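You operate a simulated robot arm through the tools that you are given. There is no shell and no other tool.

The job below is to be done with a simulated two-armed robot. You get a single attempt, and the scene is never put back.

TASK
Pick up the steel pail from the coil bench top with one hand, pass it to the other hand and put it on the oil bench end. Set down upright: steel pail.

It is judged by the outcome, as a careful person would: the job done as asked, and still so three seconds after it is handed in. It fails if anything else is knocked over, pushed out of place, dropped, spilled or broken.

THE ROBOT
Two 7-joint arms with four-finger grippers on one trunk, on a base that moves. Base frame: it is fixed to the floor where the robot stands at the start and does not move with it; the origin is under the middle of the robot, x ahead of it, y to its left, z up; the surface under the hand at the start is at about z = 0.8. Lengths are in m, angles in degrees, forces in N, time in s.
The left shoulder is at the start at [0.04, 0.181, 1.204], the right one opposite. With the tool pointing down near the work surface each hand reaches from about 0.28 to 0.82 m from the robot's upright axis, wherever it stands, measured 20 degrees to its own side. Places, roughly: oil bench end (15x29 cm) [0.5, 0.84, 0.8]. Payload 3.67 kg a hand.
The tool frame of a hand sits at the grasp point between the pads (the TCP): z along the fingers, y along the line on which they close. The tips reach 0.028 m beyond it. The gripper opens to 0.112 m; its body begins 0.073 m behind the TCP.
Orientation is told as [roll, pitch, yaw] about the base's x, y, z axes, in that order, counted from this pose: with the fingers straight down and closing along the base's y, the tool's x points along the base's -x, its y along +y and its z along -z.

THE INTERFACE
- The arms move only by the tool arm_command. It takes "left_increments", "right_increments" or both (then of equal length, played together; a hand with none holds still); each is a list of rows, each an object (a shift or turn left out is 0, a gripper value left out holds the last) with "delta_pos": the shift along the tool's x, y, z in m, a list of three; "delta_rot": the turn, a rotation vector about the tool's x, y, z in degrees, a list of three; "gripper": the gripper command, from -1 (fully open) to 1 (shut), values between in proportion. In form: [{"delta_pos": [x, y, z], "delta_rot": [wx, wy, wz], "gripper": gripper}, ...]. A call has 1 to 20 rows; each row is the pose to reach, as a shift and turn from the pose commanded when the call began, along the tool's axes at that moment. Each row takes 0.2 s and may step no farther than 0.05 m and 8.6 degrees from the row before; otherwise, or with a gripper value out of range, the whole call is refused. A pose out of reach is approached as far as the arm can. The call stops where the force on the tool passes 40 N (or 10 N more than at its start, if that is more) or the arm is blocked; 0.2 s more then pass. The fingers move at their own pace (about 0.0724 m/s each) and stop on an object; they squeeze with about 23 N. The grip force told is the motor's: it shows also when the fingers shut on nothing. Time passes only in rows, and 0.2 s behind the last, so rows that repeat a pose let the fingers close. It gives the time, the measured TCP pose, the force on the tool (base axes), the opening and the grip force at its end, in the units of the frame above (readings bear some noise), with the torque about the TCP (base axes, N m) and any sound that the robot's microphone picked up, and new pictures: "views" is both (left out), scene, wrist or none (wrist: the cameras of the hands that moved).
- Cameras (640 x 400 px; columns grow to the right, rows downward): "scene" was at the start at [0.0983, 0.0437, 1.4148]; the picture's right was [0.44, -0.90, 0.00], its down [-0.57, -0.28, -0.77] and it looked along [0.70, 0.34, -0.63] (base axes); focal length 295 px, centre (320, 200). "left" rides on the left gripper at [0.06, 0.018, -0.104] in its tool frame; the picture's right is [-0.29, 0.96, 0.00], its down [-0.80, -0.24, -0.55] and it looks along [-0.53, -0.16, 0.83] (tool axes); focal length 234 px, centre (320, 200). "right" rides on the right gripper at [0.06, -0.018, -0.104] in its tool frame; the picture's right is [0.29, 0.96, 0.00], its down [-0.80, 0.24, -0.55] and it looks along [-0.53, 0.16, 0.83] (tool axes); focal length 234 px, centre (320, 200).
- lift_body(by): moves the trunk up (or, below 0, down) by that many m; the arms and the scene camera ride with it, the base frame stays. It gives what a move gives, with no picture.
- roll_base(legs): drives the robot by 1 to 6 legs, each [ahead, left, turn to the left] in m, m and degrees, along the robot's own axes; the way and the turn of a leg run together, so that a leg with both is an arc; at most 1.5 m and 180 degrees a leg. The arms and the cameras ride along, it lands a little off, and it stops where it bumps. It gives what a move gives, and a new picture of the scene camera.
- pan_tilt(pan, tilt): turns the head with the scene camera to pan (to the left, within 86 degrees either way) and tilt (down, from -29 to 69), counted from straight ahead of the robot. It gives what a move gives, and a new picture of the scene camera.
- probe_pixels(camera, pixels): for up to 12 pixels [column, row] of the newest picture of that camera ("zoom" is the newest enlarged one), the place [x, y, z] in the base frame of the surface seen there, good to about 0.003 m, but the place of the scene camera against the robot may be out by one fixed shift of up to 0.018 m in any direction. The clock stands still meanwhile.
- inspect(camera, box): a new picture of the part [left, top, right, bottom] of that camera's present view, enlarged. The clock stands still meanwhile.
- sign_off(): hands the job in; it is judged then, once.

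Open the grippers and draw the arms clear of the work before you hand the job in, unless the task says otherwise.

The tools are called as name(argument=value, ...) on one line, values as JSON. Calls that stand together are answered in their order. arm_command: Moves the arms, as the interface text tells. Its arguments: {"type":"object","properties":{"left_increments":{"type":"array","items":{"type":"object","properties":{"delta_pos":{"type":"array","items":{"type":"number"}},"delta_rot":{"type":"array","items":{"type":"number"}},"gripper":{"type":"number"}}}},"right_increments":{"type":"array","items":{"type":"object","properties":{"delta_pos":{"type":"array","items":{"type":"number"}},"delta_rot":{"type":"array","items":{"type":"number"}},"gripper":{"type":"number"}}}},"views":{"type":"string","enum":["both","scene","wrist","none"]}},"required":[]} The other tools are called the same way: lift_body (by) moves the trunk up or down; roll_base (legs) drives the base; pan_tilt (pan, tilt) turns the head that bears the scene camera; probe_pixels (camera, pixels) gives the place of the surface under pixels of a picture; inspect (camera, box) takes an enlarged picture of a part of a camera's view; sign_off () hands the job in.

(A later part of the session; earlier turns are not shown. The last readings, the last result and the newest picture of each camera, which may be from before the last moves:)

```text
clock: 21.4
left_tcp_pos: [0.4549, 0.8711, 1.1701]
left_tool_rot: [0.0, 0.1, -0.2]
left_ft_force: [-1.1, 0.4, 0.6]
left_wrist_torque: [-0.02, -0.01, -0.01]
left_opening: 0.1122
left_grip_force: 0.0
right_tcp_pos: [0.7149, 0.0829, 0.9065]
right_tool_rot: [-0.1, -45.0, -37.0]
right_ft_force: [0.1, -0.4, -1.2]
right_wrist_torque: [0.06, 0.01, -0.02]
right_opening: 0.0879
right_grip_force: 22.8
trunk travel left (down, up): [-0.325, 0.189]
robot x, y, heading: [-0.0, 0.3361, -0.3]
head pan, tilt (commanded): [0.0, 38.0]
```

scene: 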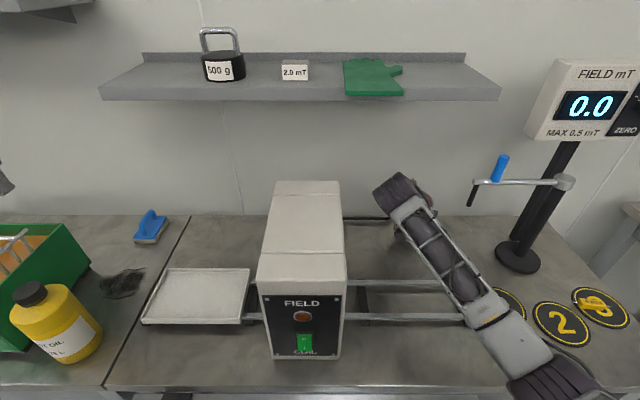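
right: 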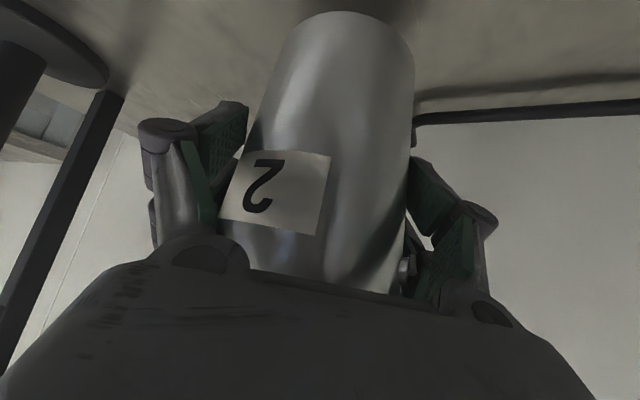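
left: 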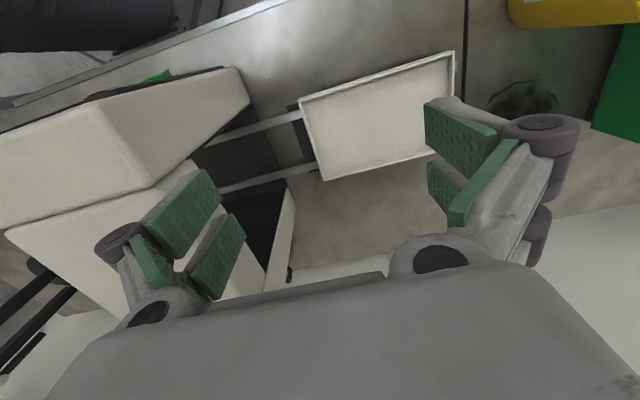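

The pail is lifted (load ≈1.5–2 N, steady grip). I now lift a bit more, draw it back from under the shelf toward the robot, then raise it clear to z≈1.15.

arm_command(right_increments=[{"delta_pos": [-0.0155, 0, -0.0155], "gripper": 1}, {"delta_pos": [-0.031, 0, -0.031], "gripper": 1}, {"delta_pos": [-0.0111, -0.0178, -0.0555], "gripper": 1}, {"delta_pos": [0.0088, -0.0357, -0.0801], "gripper": 1}, {"delta_pos": [0.0287, -0.0535, -0.1046], "gripper": 1}, {"delta_pos": [0.0486, -0.0713, -0.1291], "gripper": 1}, {"delta_pos": [0.0685, -0.0892, -0.1537], "gripper": 1}, {"delta_pos": [0.0884, -0.107, -0.1782], "gripper": 1}, {"delta_pos": [0.0668, -0.1064, -0.2075], "gripper": 1}, {"delta_pos": [0.0452, -0.1058, -0.2369], "gripper": 1}, {"delta_pos": [0.0237, -0.1051, -0.2662], "gripper": 1}, {"delta_pos": [0.0021, -0.1045, -0.2956], "gripper": 1}, {"delta_pos": [-0.0195, -0.1039, -0.3249], "gripper": 1}, {"delta_pos": [-0.0195, -0.1039, -0.3249], "gripper": 1}], views="both")

```text
clock: 24.0
left_tcp_pos: [0.4551, 0.8709, 1.171]
left_tool_rot: [0.0, -0.1, -0.3]
left_ft_force: [-0.9, 0.1, 0.1]
left_wrist_torque: [0.02, 0.04, -0.02]
left_opening: 0.112
left_grip_force: 0.0
right_tcp_pos: [0.4864, 0.0765, 1.1017]
right_tool_rot: [-14.0, -50.8, -30.4]
right_ft_force: [0.0, -0.7, -1.7]
right_wrist_torque: [0.01, 0.03, -0.04]
right_opening: 0.0882
right_grip_force: 22.9
right hand out of reach, approached as far as the arm can: row 13
trunk travel left (down, up): [-0.325, 0.189]
robot x, y, heading: [-0.0014, 0.3339, -0.4]
head pan, tilt (commanded): [0.0, 38.0]
stopped in row 13 (right hand): the arm was blocked; the commanded pose is now the measured one
```

scene: 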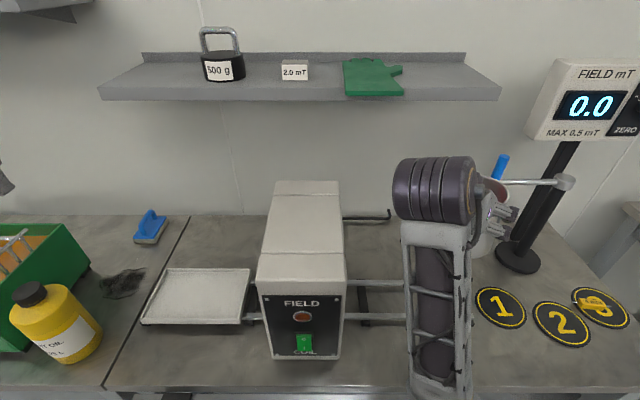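
right: 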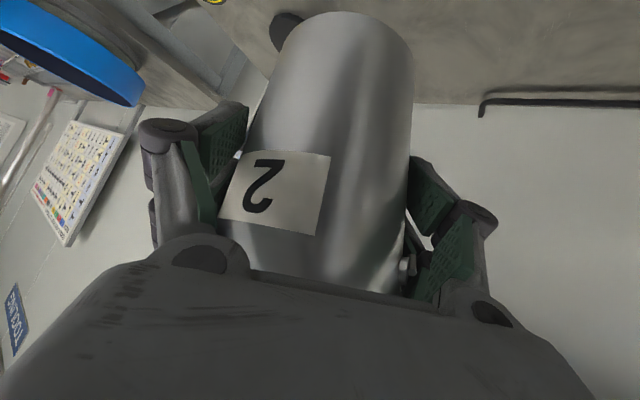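

The arm folded to a limit there (row 13) and the hand rolled 14°, though the pail (empty) is still firmly held. I swing the hand to face straight ahead with the pail upright again, moving it a little forward.

arm_command(right_increments=[{"delta_pos": [-0.0039, 0.0102, 0.0023], "delta_rot": [-6.07, 0.53, -3.52], "gripper": 1}, {"delta_pos": [-0.0077, 0.0205, 0.0046], "delta_rot": [-12.13, 1.06, -7.03], "gripper": 1}, {"delta_pos": [-0.0116, 0.0307, 0.007], "delta_rot": [-18.2, 1.59, -10.55], "gripper": 1}, {"delta_pos": [-0.0154, 0.0409, 0.0093], "delta_rot": [-24.27, 2.11, -14.07], "gripper": 1}, {"delta_pos": [-0.0193, 0.0512, 0.0116], "delta_rot": [-30.33, 2.64, -17.58], "gripper": 1}, {"delta_pos": [-0.0231, 0.0614, 0.0139], "delta_rot": [-36.4, 3.17, -21.1], "gripper": 1}, {"delta_pos": [-0.0231, 0.0614, 0.0139], "delta_rot": [-36.4, 3.17, -21.1], "gripper": 1}], views="both")

```text
clock: 25.8
left_tcp_pos: [0.4546, 0.8713, 1.1716]
left_tool_rot: [0.0, 0.1, -0.2]
left_ft_force: [-0.9, 0.4, 0.3]
left_wrist_torque: [-0.03, -0.01, -0.01]
left_opening: 0.112
left_grip_force: 0.0
right_tcp_pos: [0.5449, 0.0759, 1.1027]
right_tool_rot: [-7.7, -45.0, 3.0]
right_ft_force: [0.0, -0.1, -1.8]
right_wrist_torque: [0.01, -0.03, 0.03]
right_opening: 0.0882
right_grip_force: 22.7
trunk travel left (down, up): [-0.325, 0.189]
robot x, y, heading: [0.0023, 0.3342, -0.1]
head pan, tilt (commanded): [0.0, 38.0]
stopped in row 7 (right hand): the arm was blocked; the commanded pose is now the measured one
```

scene: 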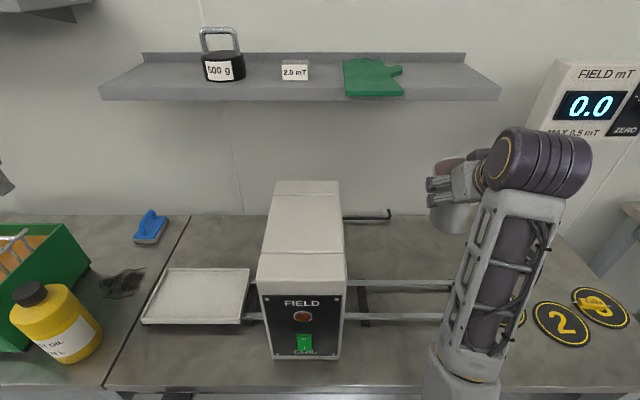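
right: 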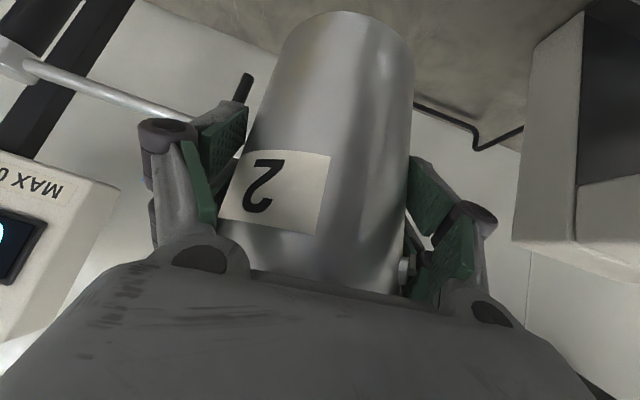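

The arm reports "blocked" again, short of the target in y. I look at where the right forearm/elbow is before moving further.

probe_pixels(camera="scene", pixels=[[460, 385], [470, 340], [500, 250], [520, 200], [550, 165], [490, 215], [455, 215], [440, 165], [445, 392]])

pan_tilt(pan=-30, tilt=55)

```text
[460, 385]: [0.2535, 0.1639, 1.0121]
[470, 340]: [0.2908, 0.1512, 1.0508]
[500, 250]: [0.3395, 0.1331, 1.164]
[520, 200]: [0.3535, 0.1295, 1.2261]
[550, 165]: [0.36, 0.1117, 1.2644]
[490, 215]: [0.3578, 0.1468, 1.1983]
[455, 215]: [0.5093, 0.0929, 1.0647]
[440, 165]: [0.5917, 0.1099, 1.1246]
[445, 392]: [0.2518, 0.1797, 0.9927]
```

```text
clock: 26.8
left_tcp_pos: [0.4546, 0.8699, 1.1714]
left_tool_rot: [0.0, 0.0, -0.2]
left_ft_force: [0.4, -0.7, 0.6]
left_wrist_torque: [-0.02, -0.02, 0.0]
left_opening: 0.1117
left_grip_force: 0.0
right_tcp_pos: [0.545, 0.0761, 1.1035]
right_tool_rot: [-7.6, -44.9, 3.1]
right_ft_force: [0.3, -0.4, -1.3]
right_wrist_torque: [0.03, 0.01, 0.03]
right_opening: 0.088
right_grip_force: 23.0
trunk travel left (down, up): [-0.325, 0.189]
robot x, y, heading: [0.002, 0.3381, -0.3]
head pan, tilt (commanded): [-30.0, 55.0]
```

scene: 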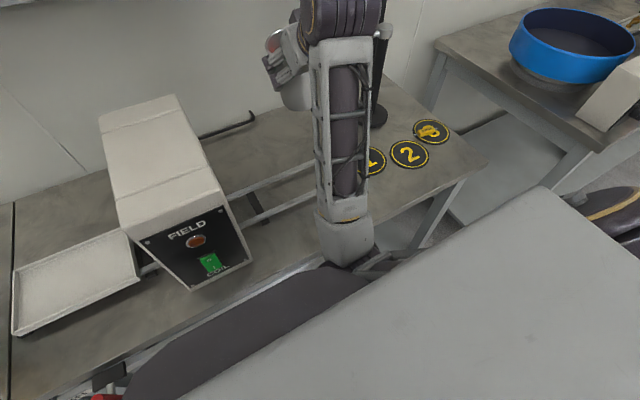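

A dark link lies across the front of the trunk (from (350,270) to (140,390)); I probe it to see how the right arm is folded.

probe_pixels(camera="scene", pixels=[[340, 240], [330, 280], [280, 310], [220, 340], [160, 375], [380, 255], [110, 380], [105, 397], [340, 200], [345, 60]])

inspect(camera="scene", box=[80, 200, 420, 400])

```text
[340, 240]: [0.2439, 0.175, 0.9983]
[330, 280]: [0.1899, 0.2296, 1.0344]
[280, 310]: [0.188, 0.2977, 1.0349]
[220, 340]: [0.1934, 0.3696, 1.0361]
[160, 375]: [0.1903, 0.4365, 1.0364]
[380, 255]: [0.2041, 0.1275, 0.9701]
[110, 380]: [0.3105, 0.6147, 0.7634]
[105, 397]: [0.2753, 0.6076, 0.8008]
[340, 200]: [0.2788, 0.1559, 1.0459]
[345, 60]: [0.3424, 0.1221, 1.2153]
```

```text
1.88 times, centred on (250, 300) of scene
```

zoom: 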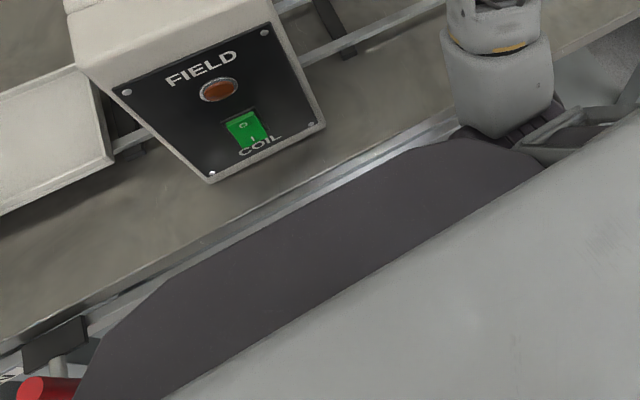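

The right elbow was pressing the robot's own chassis front (x≈0.2, z≈1.03). I swing the hand further counter-clockwise (fingers pointing forward-left), which lets the elbow move out to the right, and level the pail.

arm_command(right_increments=[{"delta_pos": [-0.003, 0, 0], "delta_rot": [-5.74, -0.3, -4.26], "gripper": 1}, {"delta_pos": [-0.006, 0, 0], "delta_rot": [-11.48, -0.6, -8.51], "gripper": 1}, {"delta_pos": [-0.009, 0, 0], "delta_rot": [-17.23, -0.91, -12.77], "gripper": 1}, {"delta_pos": [-0.012, 0, 0], "delta_rot": [-22.97, -1.21, -17.02], "gripper": 1}, {"delta_pos": [-0.0141, 0, 0], "delta_rot": [-28.71, -1.51, -21.28], "gripper": 1}, {"delta_pos": [-0.0141, 0, 0], "delta_rot": [-28.71, -1.51, -21.28], "gripper": 1}], views="both")

```text
clock: 28.1
left_tcp_pos: [0.4524, 0.8678, 1.1734]
left_tool_rot: [0.2, -0.1, -0.3]
left_ft_force: [-0.3, -0.5, 0.6]
left_wrist_torque: [0.08, -0.01, 0.01]
left_opening: 0.1117
left_grip_force: 0.0
right_tcp_pos: [0.5554, 0.0734, 1.1118]
right_tool_rot: [0.5, -45.0, 32.8]
right_ft_force: [-0.5, -0.1, -2.0]
right_wrist_torque: [0.01, 0.0, 0.01]
right_opening: 0.0881
right_grip_force: 22.7
right hand out of reach, approached as far as the arm can: row 3, 4
trunk travel left (down, up): [-0.325, 0.189]
robot x, y, heading: [0.0025, 0.3359, 0.2]
head pan, tilt (commanded): [-30.0, 55.0]
```

scene: 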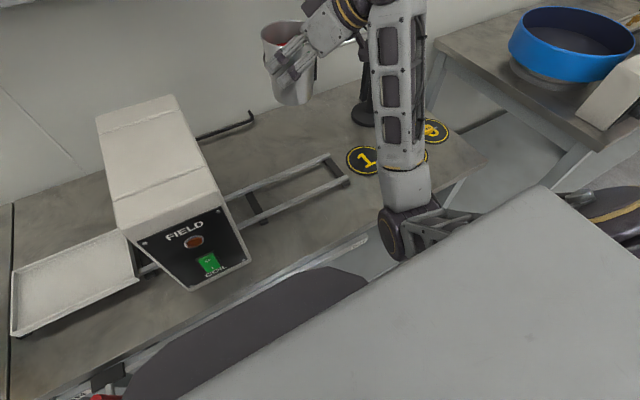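
right: 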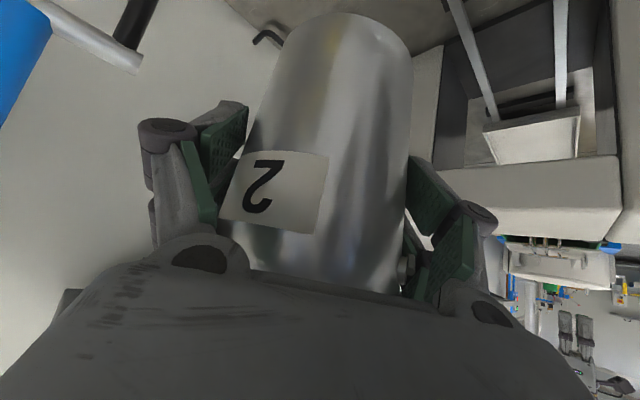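

The pail is upright again (roll 0.5°, pitch −45°, yaw 33°) at (0.555, 0.073, 1.11). I now carry it up and left to the hand-over point over the coil box, turning the hand to yaw 60°.

arm_command(right_increments=[{"delta_pos": [-0.0177, 0.0294, -0.0007], "delta_rot": [-3.2, 0, -3.2], "gripper": 1}, {"delta_pos": [-0.0354, 0.0588, -0.0014], "delta_rot": [-6.4, 0, -6.4], "gripper": 1}, {"delta_pos": [-0.0531, 0.0882, -0.0021], "delta_rot": [-9.6, 0, -9.6], "gripper": 1}, {"delta_pos": [-0.0708, 0.1176, -0.0028], "delta_rot": [-12.8, 0, -12.8], "gripper": 1}, {"delta_pos": [-0.0885, 0.147, -0.0035], "delta_rot": [-16.0, 0, -16.0], "gripper": 1}, {"delta_pos": [-0.106, 0.1762, -0.0044], "delta_rot": [-19.2, 0, -19.2], "gripper": 1}, {"delta_pos": [-0.106, 0.1762, -0.0044], "delta_rot": [-19.2, 0, -19.2], "gripper": 1}], views="none")

pan_tilt(pan=0, tilt=30)

```text
clock: 29.8
left_tcp_pos: [0.4546, 0.8696, 1.1715]
left_tool_rot: [-0.1, 0.0, -0.4]
left_ft_force: [1.0, 0.2, 0.6]
left_wrist_torque: [-0.01, 0.0, 0.02]
left_opening: 0.1121
left_grip_force: 0.0
right_tcp_pos: [0.5196, 0.2634, 1.1926]
right_tool_rot: [0.0, -45.1, 60.2]
right_ft_force: [0.0, -0.6, -2.1]
right_wrist_torque: [0.02, -0.04, -0.01]
right_opening: 0.0878
right_grip_force: 22.9
trunk travel left (down, up): [-0.325, 0.189]
robot x, y, heading: [-0.0037, 0.3331, -0.4]
head pan, tilt (commanded): [-30.0, 55.0]
```

```text
clock: 30.7
left_tcp_pos: [0.4543, 0.8707, 1.1718]
left_tool_rot: [0.0, -0.1, -0.3]
left_ft_force: [-0.7, -0.1, -0.7]
left_wrist_torque: [-0.01, 0.0, 0.0]
left_opening: 0.1118
left_grip_force: 0.1
right_tcp_pos: [0.519, 0.2644, 1.1922]
right_tool_rot: [0.0, -45.1, 60.2]
right_ft_force: [0.9, -0.2, -1.9]
right_wrist_torque: [-0.01, 0.0, -0.01]
right_opening: 0.0879
right_grip_force: 23.0
trunk travel left (down, up): [-0.325, 0.189]
robot x, y, heading: [0.0025, 0.3348, -0.2]
head pan, tilt (commanded): [0.0, 30.0]
```

scene: 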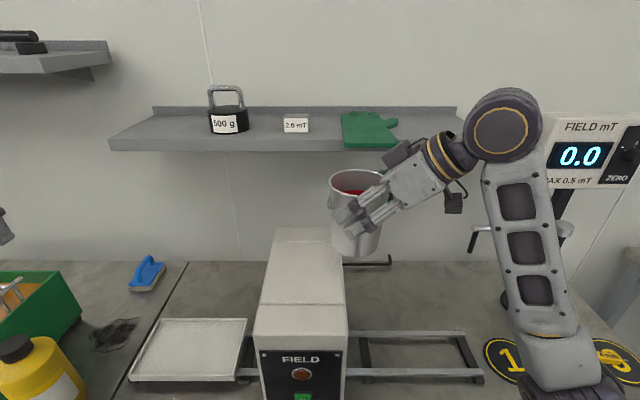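

The pail is upright at (357,210), its left/far rim open for the left hand. I zoom in to check the right hand's parts near the rim and probe the pail rim.

inspect(camera="scene", box=[300, 120, 480, 270])

probe_pixels(camera="scene", pixels=[[329, 186], [385, 180], [355, 171], [345, 198], [350, 180], [332, 215], [345, 250], [375, 250], [330, 200], [398, 152], [340, 192], [365, 172]])

```text
2.67 times, centred on (390, 195) of scene
```

zoom: 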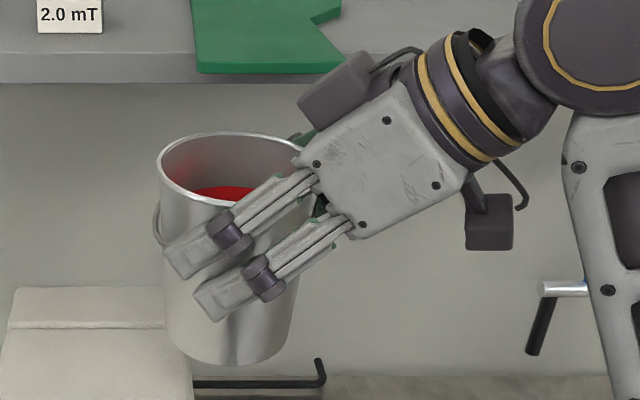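

```text
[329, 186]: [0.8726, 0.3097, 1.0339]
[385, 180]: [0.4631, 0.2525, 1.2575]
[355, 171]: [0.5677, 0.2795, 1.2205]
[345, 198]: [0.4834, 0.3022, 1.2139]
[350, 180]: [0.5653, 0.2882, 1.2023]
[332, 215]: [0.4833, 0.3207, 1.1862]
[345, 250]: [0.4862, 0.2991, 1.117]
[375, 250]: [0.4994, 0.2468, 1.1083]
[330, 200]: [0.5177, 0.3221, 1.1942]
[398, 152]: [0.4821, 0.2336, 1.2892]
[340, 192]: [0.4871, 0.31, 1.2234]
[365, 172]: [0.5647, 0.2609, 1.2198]
```

Right hand and pail hold a good hand-over pose: kinematics put the pail axis at about (0.521, 0.268), rim z≈1.236. I bring the left hand up and across to a hover spot beside it, half-closed, to measure the rim with the left wrist camera.

arm_command(left_increments=[{"delta_pos": [-0.001, -0.04, -0.027], "delta_rot": [0, 0, 2], "gripper": 0}, {"delta_pos": [-0.003, -0.08, -0.054], "delta_rot": [0, 0, 4], "gripper": 0}, {"delta_pos": [-0.005, -0.12, -0.081], "delta_rot": [0, 0, 6], "gripper": 0}, {"delta_pos": [-0.007, -0.16, -0.108], "delta_rot": [0, 0, 8], "gripper": 0}, {"delta_pos": [-0.009, -0.2, -0.135], "delta_rot": [0, 0, 10], "gripper": 0}, {"delta_pos": [-0.01, -0.24, -0.139], "delta_rot": [0, 0, 10], "gripper": 0}, {"delta_pos": [-0.012, -0.28, -0.139], "delta_rot": [0, 0, 10], "gripper": 0}, {"delta_pos": [-0.013, -0.32, -0.139], "delta_rot": [0, 0, 10], "gripper": 0}, {"delta_pos": [-0.014, -0.36, -0.139], "delta_rot": [0, 0, 10], "gripper": 0}, {"delta_pos": [-0.015, -0.4, -0.139], "delta_rot": [0, 0, 10], "gripper": 0}, {"delta_pos": [-0.016, -0.44, -0.139], "delta_rot": [0, 0, 10], "gripper": 0}, {"delta_pos": [-0.016, -0.44, -0.139], "delta_rot": [0, 0, 10], "gripper": 0}], views="both")

```text
clock: 33.3
left_tcp_pos: [0.4691, 0.4288, 1.31]
left_tool_rot: [0.1, 0.0, -10.2]
left_ft_force: [-0.8, 0.0, 0.0]
left_wrist_torque: [-0.01, 0.02, 0.0]
left_opening: 0.056
left_grip_force: 0.0
right_tcp_pos: [0.5203, 0.2649, 1.192]
right_tool_rot: [0.0, -45.0, 60.2]
right_ft_force: [-0.5, -0.6, -0.8]
right_wrist_torque: [-0.02, 0.06, 0.03]
right_opening: 0.088
right_grip_force: 23.0
trunk travel left (down, up): [-0.325, 0.189]
robot x, y, heading: [0.0033, 0.3395, -0.3]
head pan, tilt (commanded): [0.0, 30.0]
```

scene: 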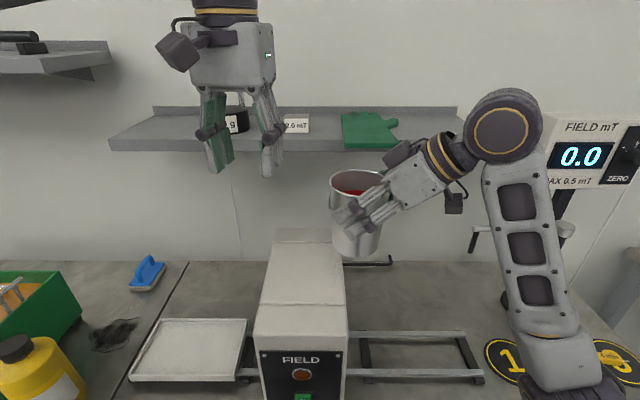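
left: 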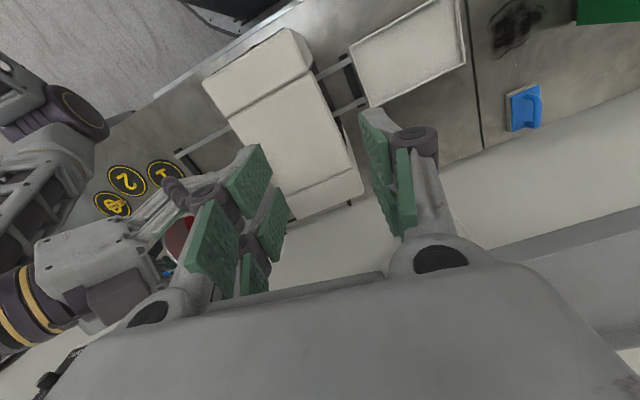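

The left finger hides the pail in the wrist view, so I move the left hand above the pinch point at a safe height (tips ≈0.065 above the rim), where the rim should appear near (267,140).

arm_command(left_increments=[{"delta_pos": [-0.02, -0.024, -0.02], "gripper": 0}, {"delta_pos": [-0.04, -0.048, -0.02], "gripper": 0}, {"delta_pos": [-0.06, -0.072, -0.02], "gripper": 0}, {"delta_pos": [-0.0784, -0.0967, -0.02], "gripper": 0}, {"delta_pos": [-0.0784, -0.0967, -0.02], "gripper": 0}], views="both")

```text
clock: 34.5
left_tcp_pos: [0.4737, 0.4319, 1.3169]
left_tool_rot: [0.1, 0.0, -10.2]
left_ft_force: [0.1, -0.4, 0.4]
left_wrist_torque: [-0.03, 0.0, 0.0]
left_opening: 0.0558
left_grip_force: 0.0
left hand out of reach, approached as far as the arm can: row 1, 2, 3, 4, 5
right_tcp_pos: [0.5189, 0.2645, 1.1924]
right_tool_rot: [0.0, -45.1, 60.2]
right_ft_force: [1.0, 0.0, -2.2]
right_wrist_torque: [-0.01, 0.01, 0.0]
right_opening: 0.0879
right_grip_force: 22.8
trunk travel left (down, up): [-0.325, 0.189]
robot x, y, heading: [0.0002, 0.3353, -0.4]
head pan, tilt (commanded): [0.0, 30.0]
```

scene: 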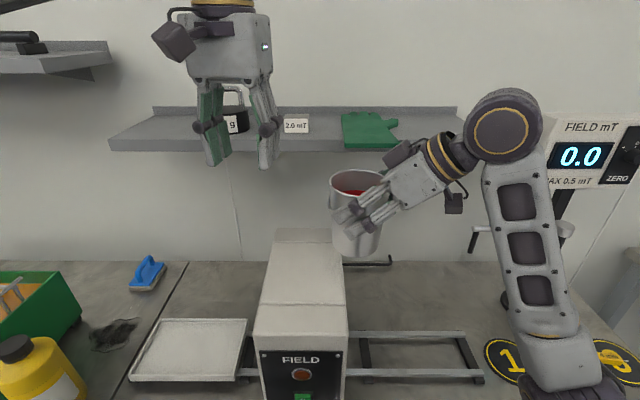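
left: 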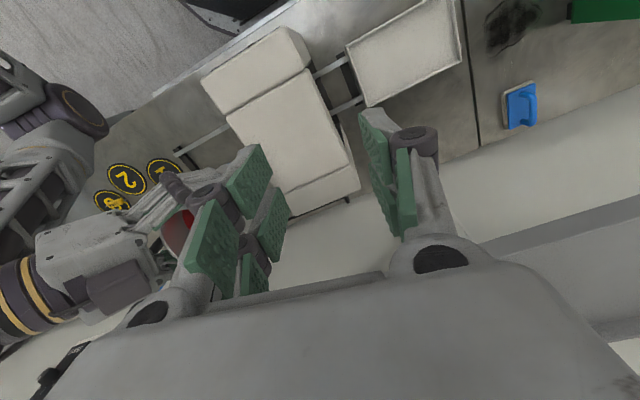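

The left arm can't hold tool-down that high relative to its shoulder. I raise the trunk 0.15 m so that both hands can work lower relative to the shoulders.

lift_body(by=0.15)

```text
clock: 36.2
left_tcp_pos: [0.4739, 0.4318, 1.4673]
left_tool_rot: [0.0, 0.0, -10.4]
left_ft_force: [-0.3, 0.4, -0.5]
left_wrist_torque: [-0.03, -0.03, 0.02]
left_opening: 0.0561
left_grip_force: 0.1
right_tcp_pos: [0.52, 0.2637, 1.3425]
right_tool_rot: [0.0, -45.0, 60.2]
right_ft_force: [0.0, -0.2, -1.2]
right_wrist_torque: [-0.03, -0.02, 0.0]
right_opening: 0.0877
right_grip_force: 22.9
trunk travel left (down, up): [-0.475, 0.039]
robot x, y, heading: [-0.0027, 0.3334, -0.2]
head pan, tilt (commanded): [0.0, 30.0]
```

Trunk is up 0.15. I lower both hands together by 0.147 m, putting the pail back just above the coil box height with the left hand beside it.

arm_command(right_increments=[{"delta_pos": [0.021, 0, 0.021], "gripper": 1}, {"delta_pos": [0.042, 0, 0.042], "gripper": 1}, {"delta_pos": [0.063, 0, 0.063], "gripper": 1}, {"delta_pos": [0.084, 0, 0.084], "gripper": 1}, {"delta_pos": [0.104, 0, 0.104], "gripper": 1}, {"delta_pos": [0.104, 0, 0.104], "gripper": 1}], left_increments=[{"delta_pos": [0, 0, 0.03], "gripper": 0}, {"delta_pos": [0, 0, 0.06], "gripper": 0}, {"delta_pos": [0, 0, 0.09], "gripper": 0}, {"delta_pos": [0, 0, 0.12], "gripper": 0}, {"delta_pos": [0, 0, 0.14], "gripper": 0}, {"delta_pos": [0, 0, 0.14], "gripper": 0}], views="scene")

```text
clock: 37.6
left_tcp_pos: [0.4733, 0.4331, 1.3266]
left_tool_rot: [0.0, 0.0, -10.3]
left_ft_force: [-0.4, 0.7, 0.2]
left_wrist_torque: [0.03, 0.0, 0.03]
left_opening: 0.0558
left_grip_force: 0.1
right_tcp_pos: [0.5189, 0.2644, 1.195]
right_tool_rot: [0.0, -45.1, 60.3]
right_ft_force: [0.5, 0.4, -1.3]
right_wrist_torque: [-0.04, -0.02, 0.0]
right_opening: 0.0878
right_grip_force: 23.1
trunk travel left (down, up): [-0.475, 0.039]
robot x, y, heading: [-0.0002, 0.3326, -0.4]
head pan, tilt (commanded): [0.0, 30.0]
```

scene: 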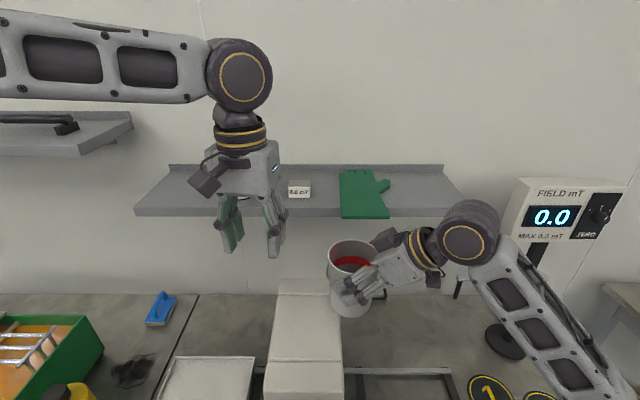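

Now both hands are lower relative to the shoulders. I move the left hand to hover above the pail's left/far rim.

arm_command(left_increments=[{"delta_pos": [-0.019, -0.026, 0], "gripper": 0}, {"delta_pos": [-0.038, -0.052, 0], "gripper": 0}, {"delta_pos": [-0.057, -0.078, 0], "gripper": 0}, {"delta_pos": [-0.0758, -0.1041, 0], "gripper": 0}, {"delta_pos": [-0.0758, -0.1041, 0], "gripper": 0}], views="both")

```text
clock: 38.9
left_tcp_pos: [0.4915, 0.3967, 1.3263]
left_tool_rot: [0.0, 0.1, -10.1]
left_ft_force: [-1.0, -0.9, 0.5]
left_wrist_torque: [-0.01, 0.0, -0.01]
left_opening: 0.056
left_grip_force: 0.1
left hand out of reach, approached as far as the arm can: row 2, 3, 4, 5
right_tcp_pos: [0.5195, 0.2643, 1.1948]
right_tool_rot: [-0.1, -45.2, 60.1]
right_ft_force: [0.6, -0.3, -1.3]
right_wrist_torque: [-0.01, 0.0, -0.01]
right_opening: 0.088
right_grip_force: 23.4
trunk travel left (down, up): [-0.475, 0.039]
robot x, y, heading: [0.0013, 0.3356, -0.1]
head pan, tilt (commanded): [0.0, 30.0]
```

scene: 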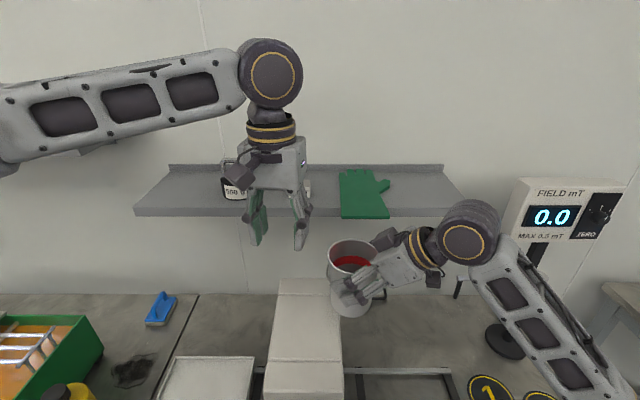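
left: 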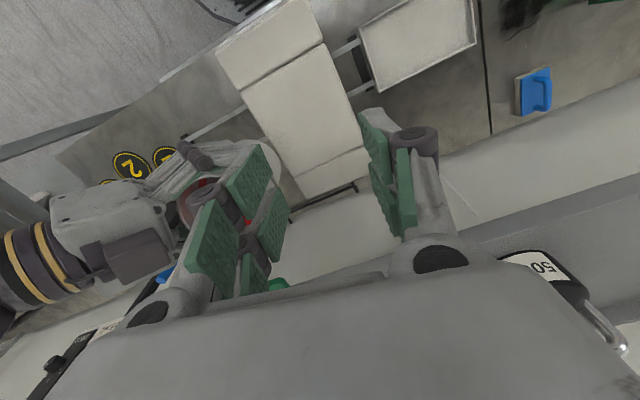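

The left arm can't reach past y≈0.40, so I shift the hand-over point left: both hands move together 0.13 m in +y.

arm_command(right_increments=[{"delta_pos": [-0.0186, 0.0194, 0.0186], "gripper": 1}, {"delta_pos": [-0.0373, 0.0388, 0.0373], "gripper": 1}, {"delta_pos": [-0.0559, 0.0582, 0.0559], "gripper": 1}, {"delta_pos": [-0.0745, 0.0776, 0.0745], "gripper": 1}, {"delta_pos": [-0.0745, 0.0776, 0.0745], "gripper": 1}], left_increments=[{"delta_pos": [0.0058, 0.032, 0], "gripper": 0}, {"delta_pos": [0.0115, 0.064, 0], "gripper": 0}, {"delta_pos": [0.0173, 0.096, 0], "gripper": 0}, {"delta_pos": [0.023, 0.128, 0], "gripper": 0}, {"delta_pos": [0.023, 0.128, 0], "gripper": 0}], views="both")

```text
clock: 40.0
left_tcp_pos: [0.4918, 0.5246, 1.3252]
left_tool_rot: [0.0, 0.0, -10.3]
left_ft_force: [0.0, -0.7, -0.5]
left_wrist_torque: [0.02, 0.02, 0.02]
left_opening: 0.0559
left_grip_force: 0.1
right_tcp_pos: [0.5056, 0.3925, 1.1976]
right_tool_rot: [0.1, -45.2, 60.1]
right_ft_force: [-0.1, 0.0, -2.0]
right_wrist_torque: [0.01, 0.03, -0.01]
right_opening: 0.0878
right_grip_force: 23.4
trunk travel left (down, up): [-0.475, 0.039]
robot x, y, heading: [0.0021, 0.3363, 0.1]
head pan, tilt (commanded): [0.0, 30.0]
```

scene: 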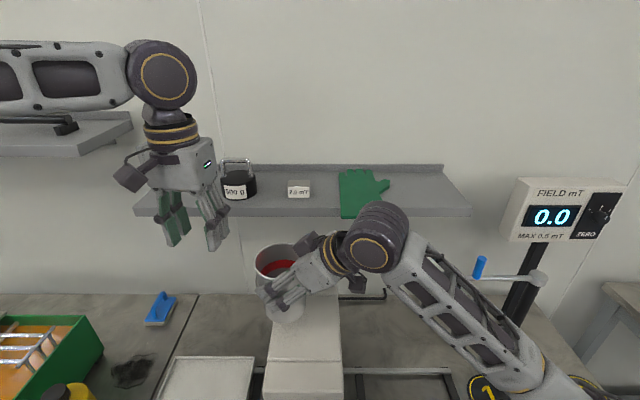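
right: 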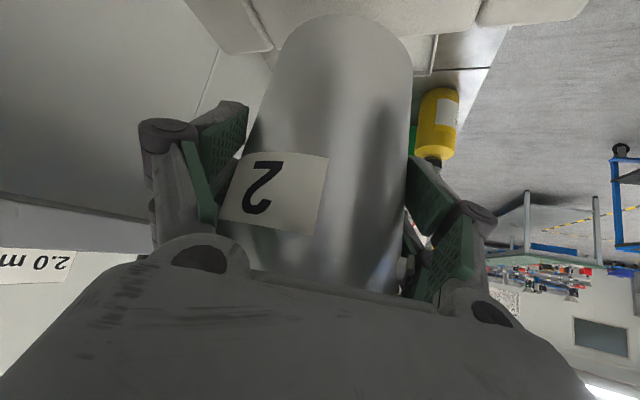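
left: 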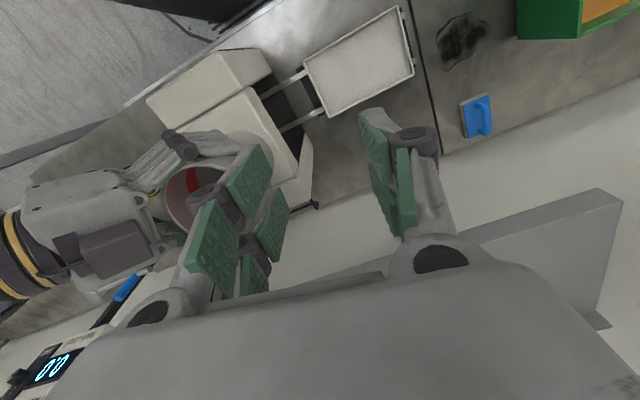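

The pail now sits at about (0.5075, 0.396), rim z≈1.241. I move the left hand to hover above its left rim at (0.515, 0.44).

arm_command(left_increments=[{"delta_pos": [-0.0126, -0.0265, 0], "gripper": 0.2}, {"delta_pos": [-0.0252, -0.053, 0], "gripper": 0.2}, {"delta_pos": [-0.0378, -0.0795, 0], "gripper": 0.2}, {"delta_pos": [-0.0378, -0.0795, 0], "gripper": 0.2}], views="both")

```text
clock: 41.0
left_tcp_pos: [0.5133, 0.443, 1.323]
left_tool_rot: [-0.1, 0.0, -10.4]
left_ft_force: [0.8, 0.6, -0.1]
left_wrist_torque: [0.03, 0.0, 0.01]
left_opening: 0.0447
left_grip_force: 0.1
right_tcp_pos: [0.5053, 0.3936, 1.1973]
right_tool_rot: [0.0, -45.0, 60.2]
right_ft_force: [-0.2, 0.8, -2.3]
right_wrist_torque: [-0.01, 0.06, 0.01]
right_opening: 0.0879
right_grip_force: 23.0
trunk travel left (down, up): [-0.475, 0.039]
robot x, y, heading: [-0.0011, 0.3377, 0.1]
head pan, tilt (commanded): [0.0, 30.0]
```

scene: 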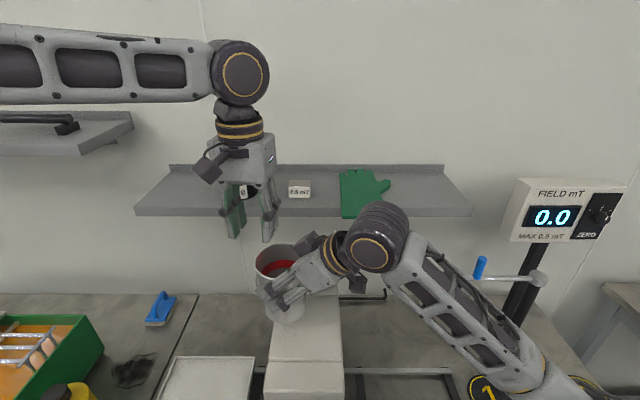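
left: 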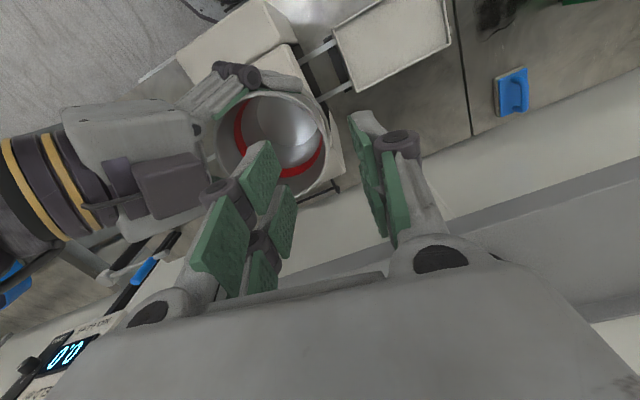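

The left wrist camera now sees the pail rim around (275,145). I enlarge and probe rim points to place the pinch precisely.

inspect(camera="left", box=[180, 50, 400, 230])

probe_pixels(camera="left", pixels=[[258, 94], [300, 97], [325, 122], [331, 150], [322, 178], [220, 135], [222, 160], [300, 150], [322, 145], [335, 165], [312, 108], [328, 135]])

```text
2.22 times, centred on (290, 140) of left
```

zoom: 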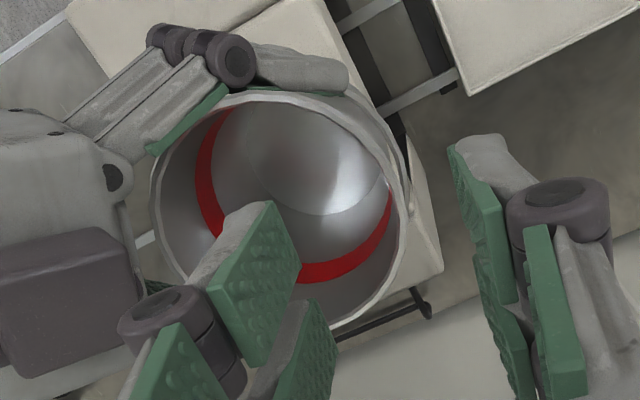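

```text
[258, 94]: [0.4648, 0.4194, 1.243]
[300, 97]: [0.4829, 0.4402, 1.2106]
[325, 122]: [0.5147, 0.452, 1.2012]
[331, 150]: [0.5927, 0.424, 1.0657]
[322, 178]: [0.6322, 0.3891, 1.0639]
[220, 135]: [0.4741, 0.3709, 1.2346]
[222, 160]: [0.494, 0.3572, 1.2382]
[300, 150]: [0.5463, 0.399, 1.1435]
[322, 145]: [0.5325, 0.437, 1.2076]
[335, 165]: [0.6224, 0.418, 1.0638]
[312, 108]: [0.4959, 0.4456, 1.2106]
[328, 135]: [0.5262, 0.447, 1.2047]
```

Something arcs along the rim's right/outside at zoom (400,190) — maybe a wire bail. I enlarge that region further.

inspect(camera="left", box=[285, 80, 355, 190])

inspect(camera="scene", box=[235, 225, 335, 330])

```text
3.64 times, centred on (320, 135) of left
```

zoom: 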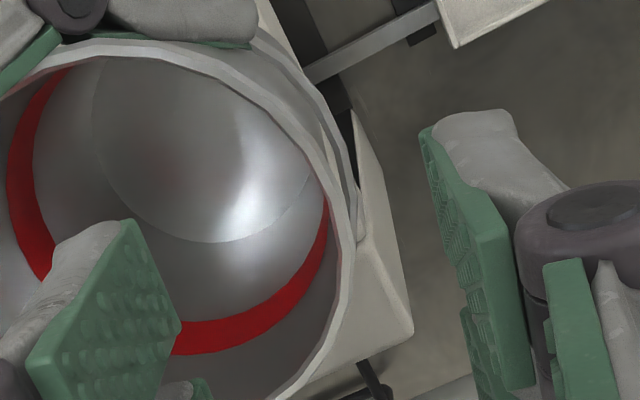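

```text
3.81 times, centred on (285, 278) of scene
```

zoom: 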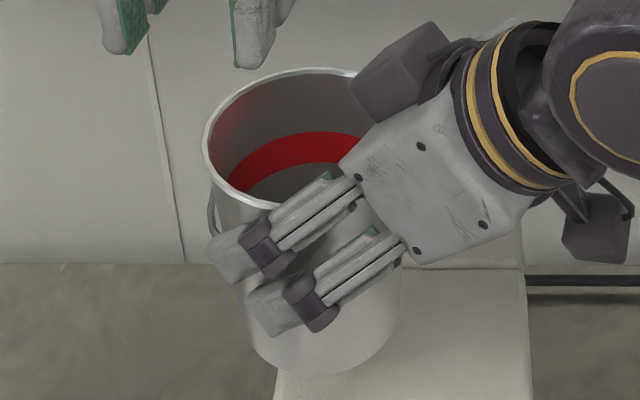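

A wire bail hangs along the outside on this side, about 0.04 m below the rim, so the pinch must stay shallow (≈0.03 m). I probe the lip itself to fix the rim circle from the left wrist camera.

probe_pixels(camera="left", pixels=[[273, 93], [286, 98], [301, 107], [311, 116], [320, 127], [325, 141], [326, 150], [324, 134], [219, 130], [224, 165], [325, 128], [330, 142]])

inspect(camera="left", box=[295, 85, 345, 165])

```text
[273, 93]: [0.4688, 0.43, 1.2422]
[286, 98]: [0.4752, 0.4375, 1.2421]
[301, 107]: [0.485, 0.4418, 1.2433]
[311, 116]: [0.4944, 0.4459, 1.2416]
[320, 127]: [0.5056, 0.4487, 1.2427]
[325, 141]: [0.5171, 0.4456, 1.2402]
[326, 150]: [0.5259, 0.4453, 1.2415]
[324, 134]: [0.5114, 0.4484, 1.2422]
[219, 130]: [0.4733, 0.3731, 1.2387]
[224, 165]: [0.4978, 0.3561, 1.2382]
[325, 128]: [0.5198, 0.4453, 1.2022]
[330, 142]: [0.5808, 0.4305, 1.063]
```

```text
5.00 times, centred on (320, 125) of left
```

zoom: 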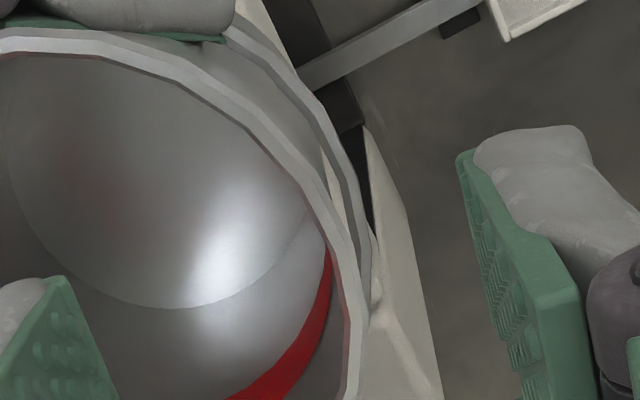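

The rim circle fits centre (0.508, 0.402), R≈0.0465, z≈1.242. Before descending I check the right hand's upper box corner positions against where the left palm will be.

probe_pixels(camera="scene", pixels=[[295, 246], [302, 256], [312, 234], [300, 240], [318, 240], [268, 238], [237, 232], [232, 200], [268, 210], [245, 165], [270, 150]])

probe_pixels(camera="left", pixels=[[135, 180], [195, 155], [205, 200], [150, 210], [195, 130], [70, 110], [240, 95], [215, 75]])

```text
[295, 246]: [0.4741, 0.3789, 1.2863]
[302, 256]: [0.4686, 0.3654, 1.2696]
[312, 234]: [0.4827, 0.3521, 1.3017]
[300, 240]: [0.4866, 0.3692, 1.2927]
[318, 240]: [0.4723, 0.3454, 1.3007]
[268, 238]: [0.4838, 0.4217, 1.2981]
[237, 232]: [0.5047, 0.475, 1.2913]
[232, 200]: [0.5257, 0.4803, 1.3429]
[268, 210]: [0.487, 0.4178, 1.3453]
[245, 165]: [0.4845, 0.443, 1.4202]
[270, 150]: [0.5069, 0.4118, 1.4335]
```

```text
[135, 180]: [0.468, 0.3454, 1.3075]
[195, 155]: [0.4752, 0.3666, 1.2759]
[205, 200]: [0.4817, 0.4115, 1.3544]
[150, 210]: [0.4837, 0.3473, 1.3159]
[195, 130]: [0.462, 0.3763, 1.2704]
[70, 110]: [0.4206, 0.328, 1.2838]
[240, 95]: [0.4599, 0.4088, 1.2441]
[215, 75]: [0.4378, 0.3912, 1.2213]
```

Clearances are about 2.5–3 cm, fine. I shift the left hand by 3 mm onto the wall line and descend to straddle the rim, with tips ending ≈0.03 m below the lip (above the bail).

arm_command(left_increments=[{"delta_pos": [-0.0022, 0.0033, 0.015], "gripper": 0.2}, {"delta_pos": [-0.0022, 0.0033, 0.03], "gripper": 0.2}, {"delta_pos": [-0.0022, 0.0033, 0.045], "gripper": 0.2}, {"delta_pos": [-0.0022, 0.0033, 0.055], "gripper": 0.2}, {"delta_pos": [-0.0022, 0.0033, 0.055], "gripper": 0.2}], views="both")

```text
clock: 42.2
left_tcp_pos: [0.5154, 0.4464, 1.2703]
left_tool_rot: [0.0, 0.0, -10.3]
left_ft_force: [0.2, -0.8, 0.6]
left_wrist_torque: [0.0, 0.0, 0.02]
left_opening: 0.0448
left_grip_force: 0.0
right_tcp_pos: [0.5057, 0.3934, 1.1982]
right_tool_rot: [0.0, -45.2, 60.2]
right_ft_force: [-0.1, 0.0, -0.9]
right_wrist_torque: [-0.06, 0.0, 0.0]
right_opening: 0.0879
right_grip_force: 23.1
trunk travel left (down, up): [-0.475, 0.039]
robot x, y, heading: [0.0021, 0.3345, -0.0]
head pan, tilt (commanded): [0.0, 30.0]
```

scene: 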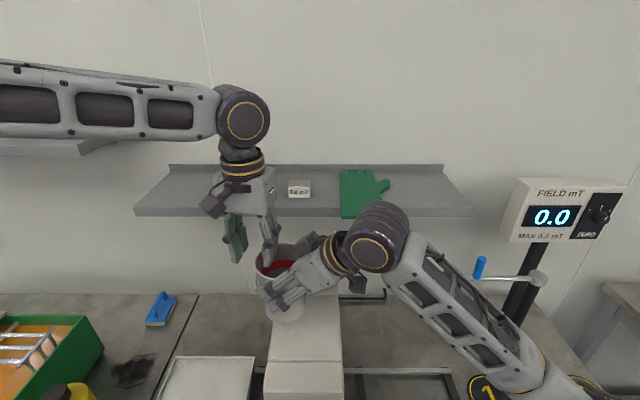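
left: 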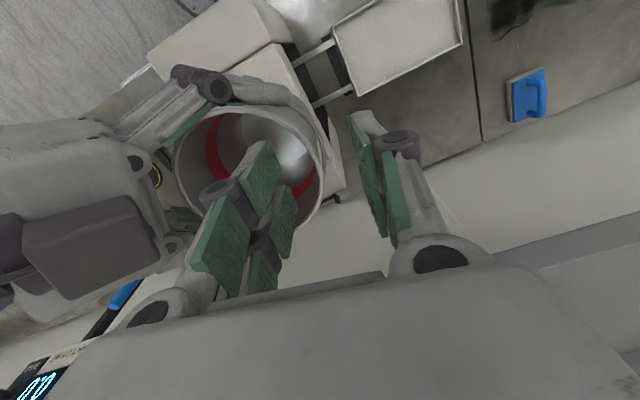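

Tips are at rim level with the inner fingers inside and the outer ones outside the wall, no contact. I descend another 0.03 m.

arm_command(left_increments=[{"delta_pos": [0, 0, 0.008], "gripper": 0.2}, {"delta_pos": [0, 0, 0.016], "gripper": 0.2}, {"delta_pos": [0, 0, 0.024], "gripper": 0.2}, {"delta_pos": [0, 0, 0.03], "gripper": 0.2}, {"delta_pos": [0, 0, 0.03], "gripper": 0.2}], views="both")

```text
clock: 43.5
left_tcp_pos: [0.515, 0.4467, 1.2396]
left_tool_rot: [0.0, 0.1, -10.3]
left_ft_force: [-0.1, 0.1, -0.5]
left_wrist_torque: [0.0, -0.04, 0.01]
left_opening: 0.0448
left_grip_force: 0.1
right_tcp_pos: [0.5044, 0.3936, 1.1976]
right_tool_rot: [0.1, -45.1, 60.2]
right_ft_force: [0.4, -1.0, -1.1]
right_wrist_torque: [-0.04, -0.03, -0.01]
right_opening: 0.0875
right_grip_force: 23.2
trunk travel left (down, up): [-0.475, 0.039]
robot x, y, heading: [-0.0017, 0.335, -0.2]
head pan, tilt (commanded): [0.0, 30.0]
```

scene: 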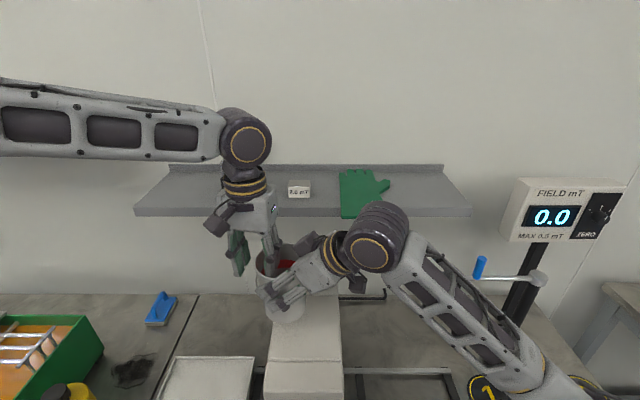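
left: 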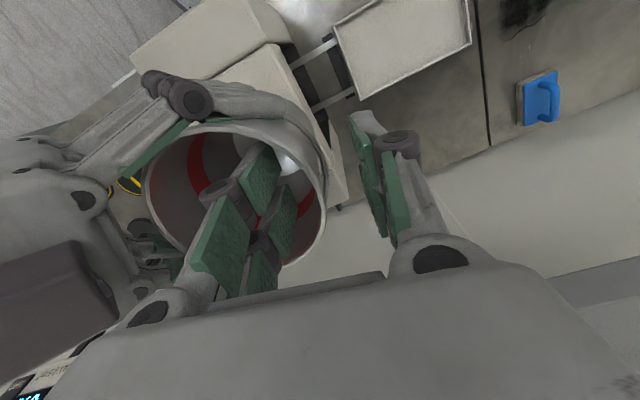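

No contact force; the inner fingers are inside the pail. I zoom to verify the pads straddle the wall and are above the bail before closing.

inspect(camera="left", box=[220, 90, 430, 260])

inspect(camera="scene", box=[200, 180, 340, 330])

```text
2.35 times, centred on (325, 175) of left
```

zoom: 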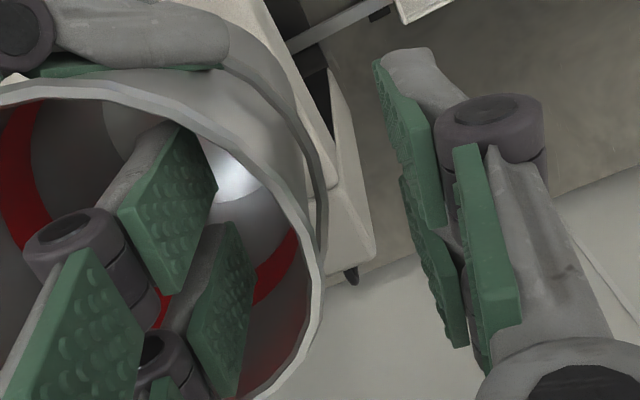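

```text
2.67 times, centred on (270, 255) of scene
```

zoom: 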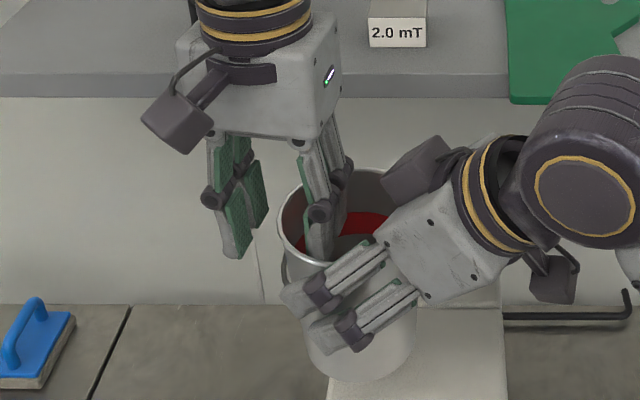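

The wall is midway between the left hand's inner and outer pads, clear of the bail. I close the left gripper while the right keeps holding.

arm_command(left_increments=[{"gripper": 0.6}, {"gripper": 1}, {"gripper": 1}, {"gripper": 1}, {"gripper": 1}], views="both")

```text
clock: 44.6
left_tcp_pos: [0.5159, 0.4457, 1.2397]
left_tool_rot: [-0.1, -0.3, -10.3]
left_ft_force: [9.7, -32.9, 2.9]
left_wrist_torque: [-0.76, -0.1, 1.03]
left_opening: 0.0127
left_grip_force: 23.6
right_tcp_pos: [0.5036, 0.3933, 1.1968]
right_tool_rot: [0.2, -45.1, 60.3]
right_ft_force: [-10.0, 31.8, -4.6]
right_wrist_torque: [-0.69, -0.22, -0.13]
right_opening: 0.0872
right_grip_force: 23.3
trunk travel left (down, up): [-0.475, 0.039]
robot x, y, heading: [0.0006, 0.3328, -0.1]
head pan, tilt (commanded): [0.0, 30.0]
```

scene: 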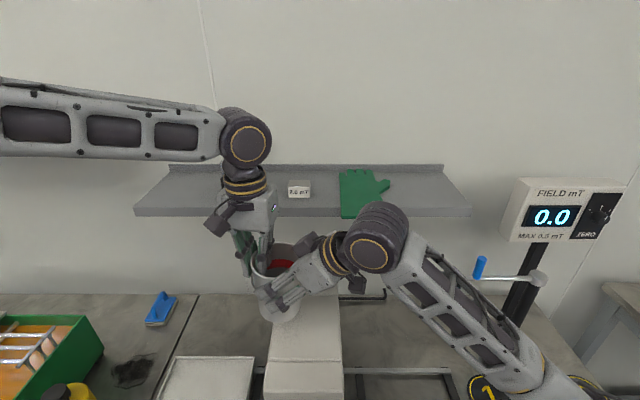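
left: 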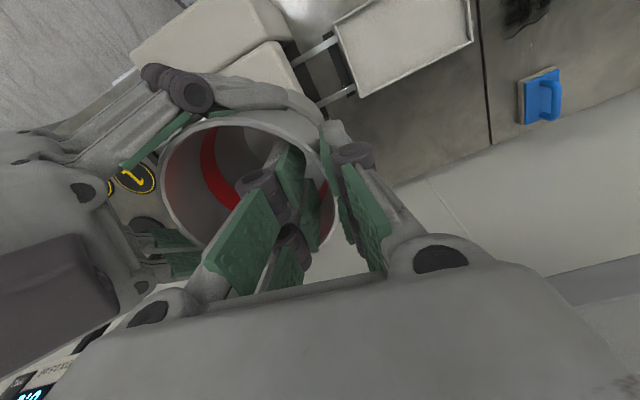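

Left is gripping (23.6 N), but a 33 N internal load shows the left hand sits ≈4 mm too far outward. I shift the left hand 4 mm inward along its closing axis to relax it.

arm_command(left_increments=[{"delta_pos": [0, -0.001, 0], "gripper": 1}, {"delta_pos": [0, -0.002, 0], "gripper": 1}, {"delta_pos": [0, -0.003, 0], "gripper": 1}, {"delta_pos": [0, -0.004, 0], "gripper": 1}, {"delta_pos": [0, -0.004, 0], "gripper": 1}], views="none")

```text
clock: 45.9
left_tcp_pos: [0.5168, 0.4433, 1.2393]
left_tool_rot: [0.2, -0.1, -10.1]
left_ft_force: [32.4, 3.1, 0.1]
left_wrist_torque: [0.09, -0.95, 0.37]
left_opening: 0.0125
left_grip_force: 23.3
right_tcp_pos: [0.5045, 0.3932, 1.1963]
right_tool_rot: [0.1, -44.9, 60.2]
right_ft_force: [-33.0, -3.7, 0.0]
right_wrist_torque: [0.13, -0.42, 1.27]
right_opening: 0.087
right_grip_force: 23.2
trunk travel left (down, up): [-0.475, 0.039]
robot x, y, heading: [-0.0007, 0.3319, -0.3]
head pan, tilt (commanded): [0.0, 30.0]
```

The y load is gone but now ≈32 N acts along x (left hand pushed toward +x). I relax by moving the left hand 3 mm toward +x.

arm_command(left_increments=[{"delta_pos": [-0.001, 0, 0], "gripper": 1}, {"delta_pos": [-0.002, 0, 0], "gripper": 1}, {"delta_pos": [-0.003, 0, 0], "gripper": 1}, {"delta_pos": [-0.003, 0, 0], "gripper": 1}], views="none")

```text
clock: 46.9
left_tcp_pos: [0.5172, 0.4422, 1.2402]
left_tool_rot: [0.1, 0.0, -10.4]
left_ft_force: [19.0, 8.2, -1.1]
left_wrist_torque: [0.18, -0.87, 0.16]
left_opening: 0.0129
left_grip_force: 23.6
right_tcp_pos: [0.5055, 0.3919, 1.1976]
right_tool_rot: [0.0, -45.1, 60.2]
right_ft_force: [-20.3, -7.9, 0.3]
right_wrist_torque: [0.3, -0.01, 0.61]
right_opening: 0.0874
right_grip_force: 22.9
trunk travel left (down, up): [-0.475, 0.039]
robot x, y, heading: [0.0025, 0.3364, -0.1]
head pan, tilt (commanded): [0.0, 30.0]
```

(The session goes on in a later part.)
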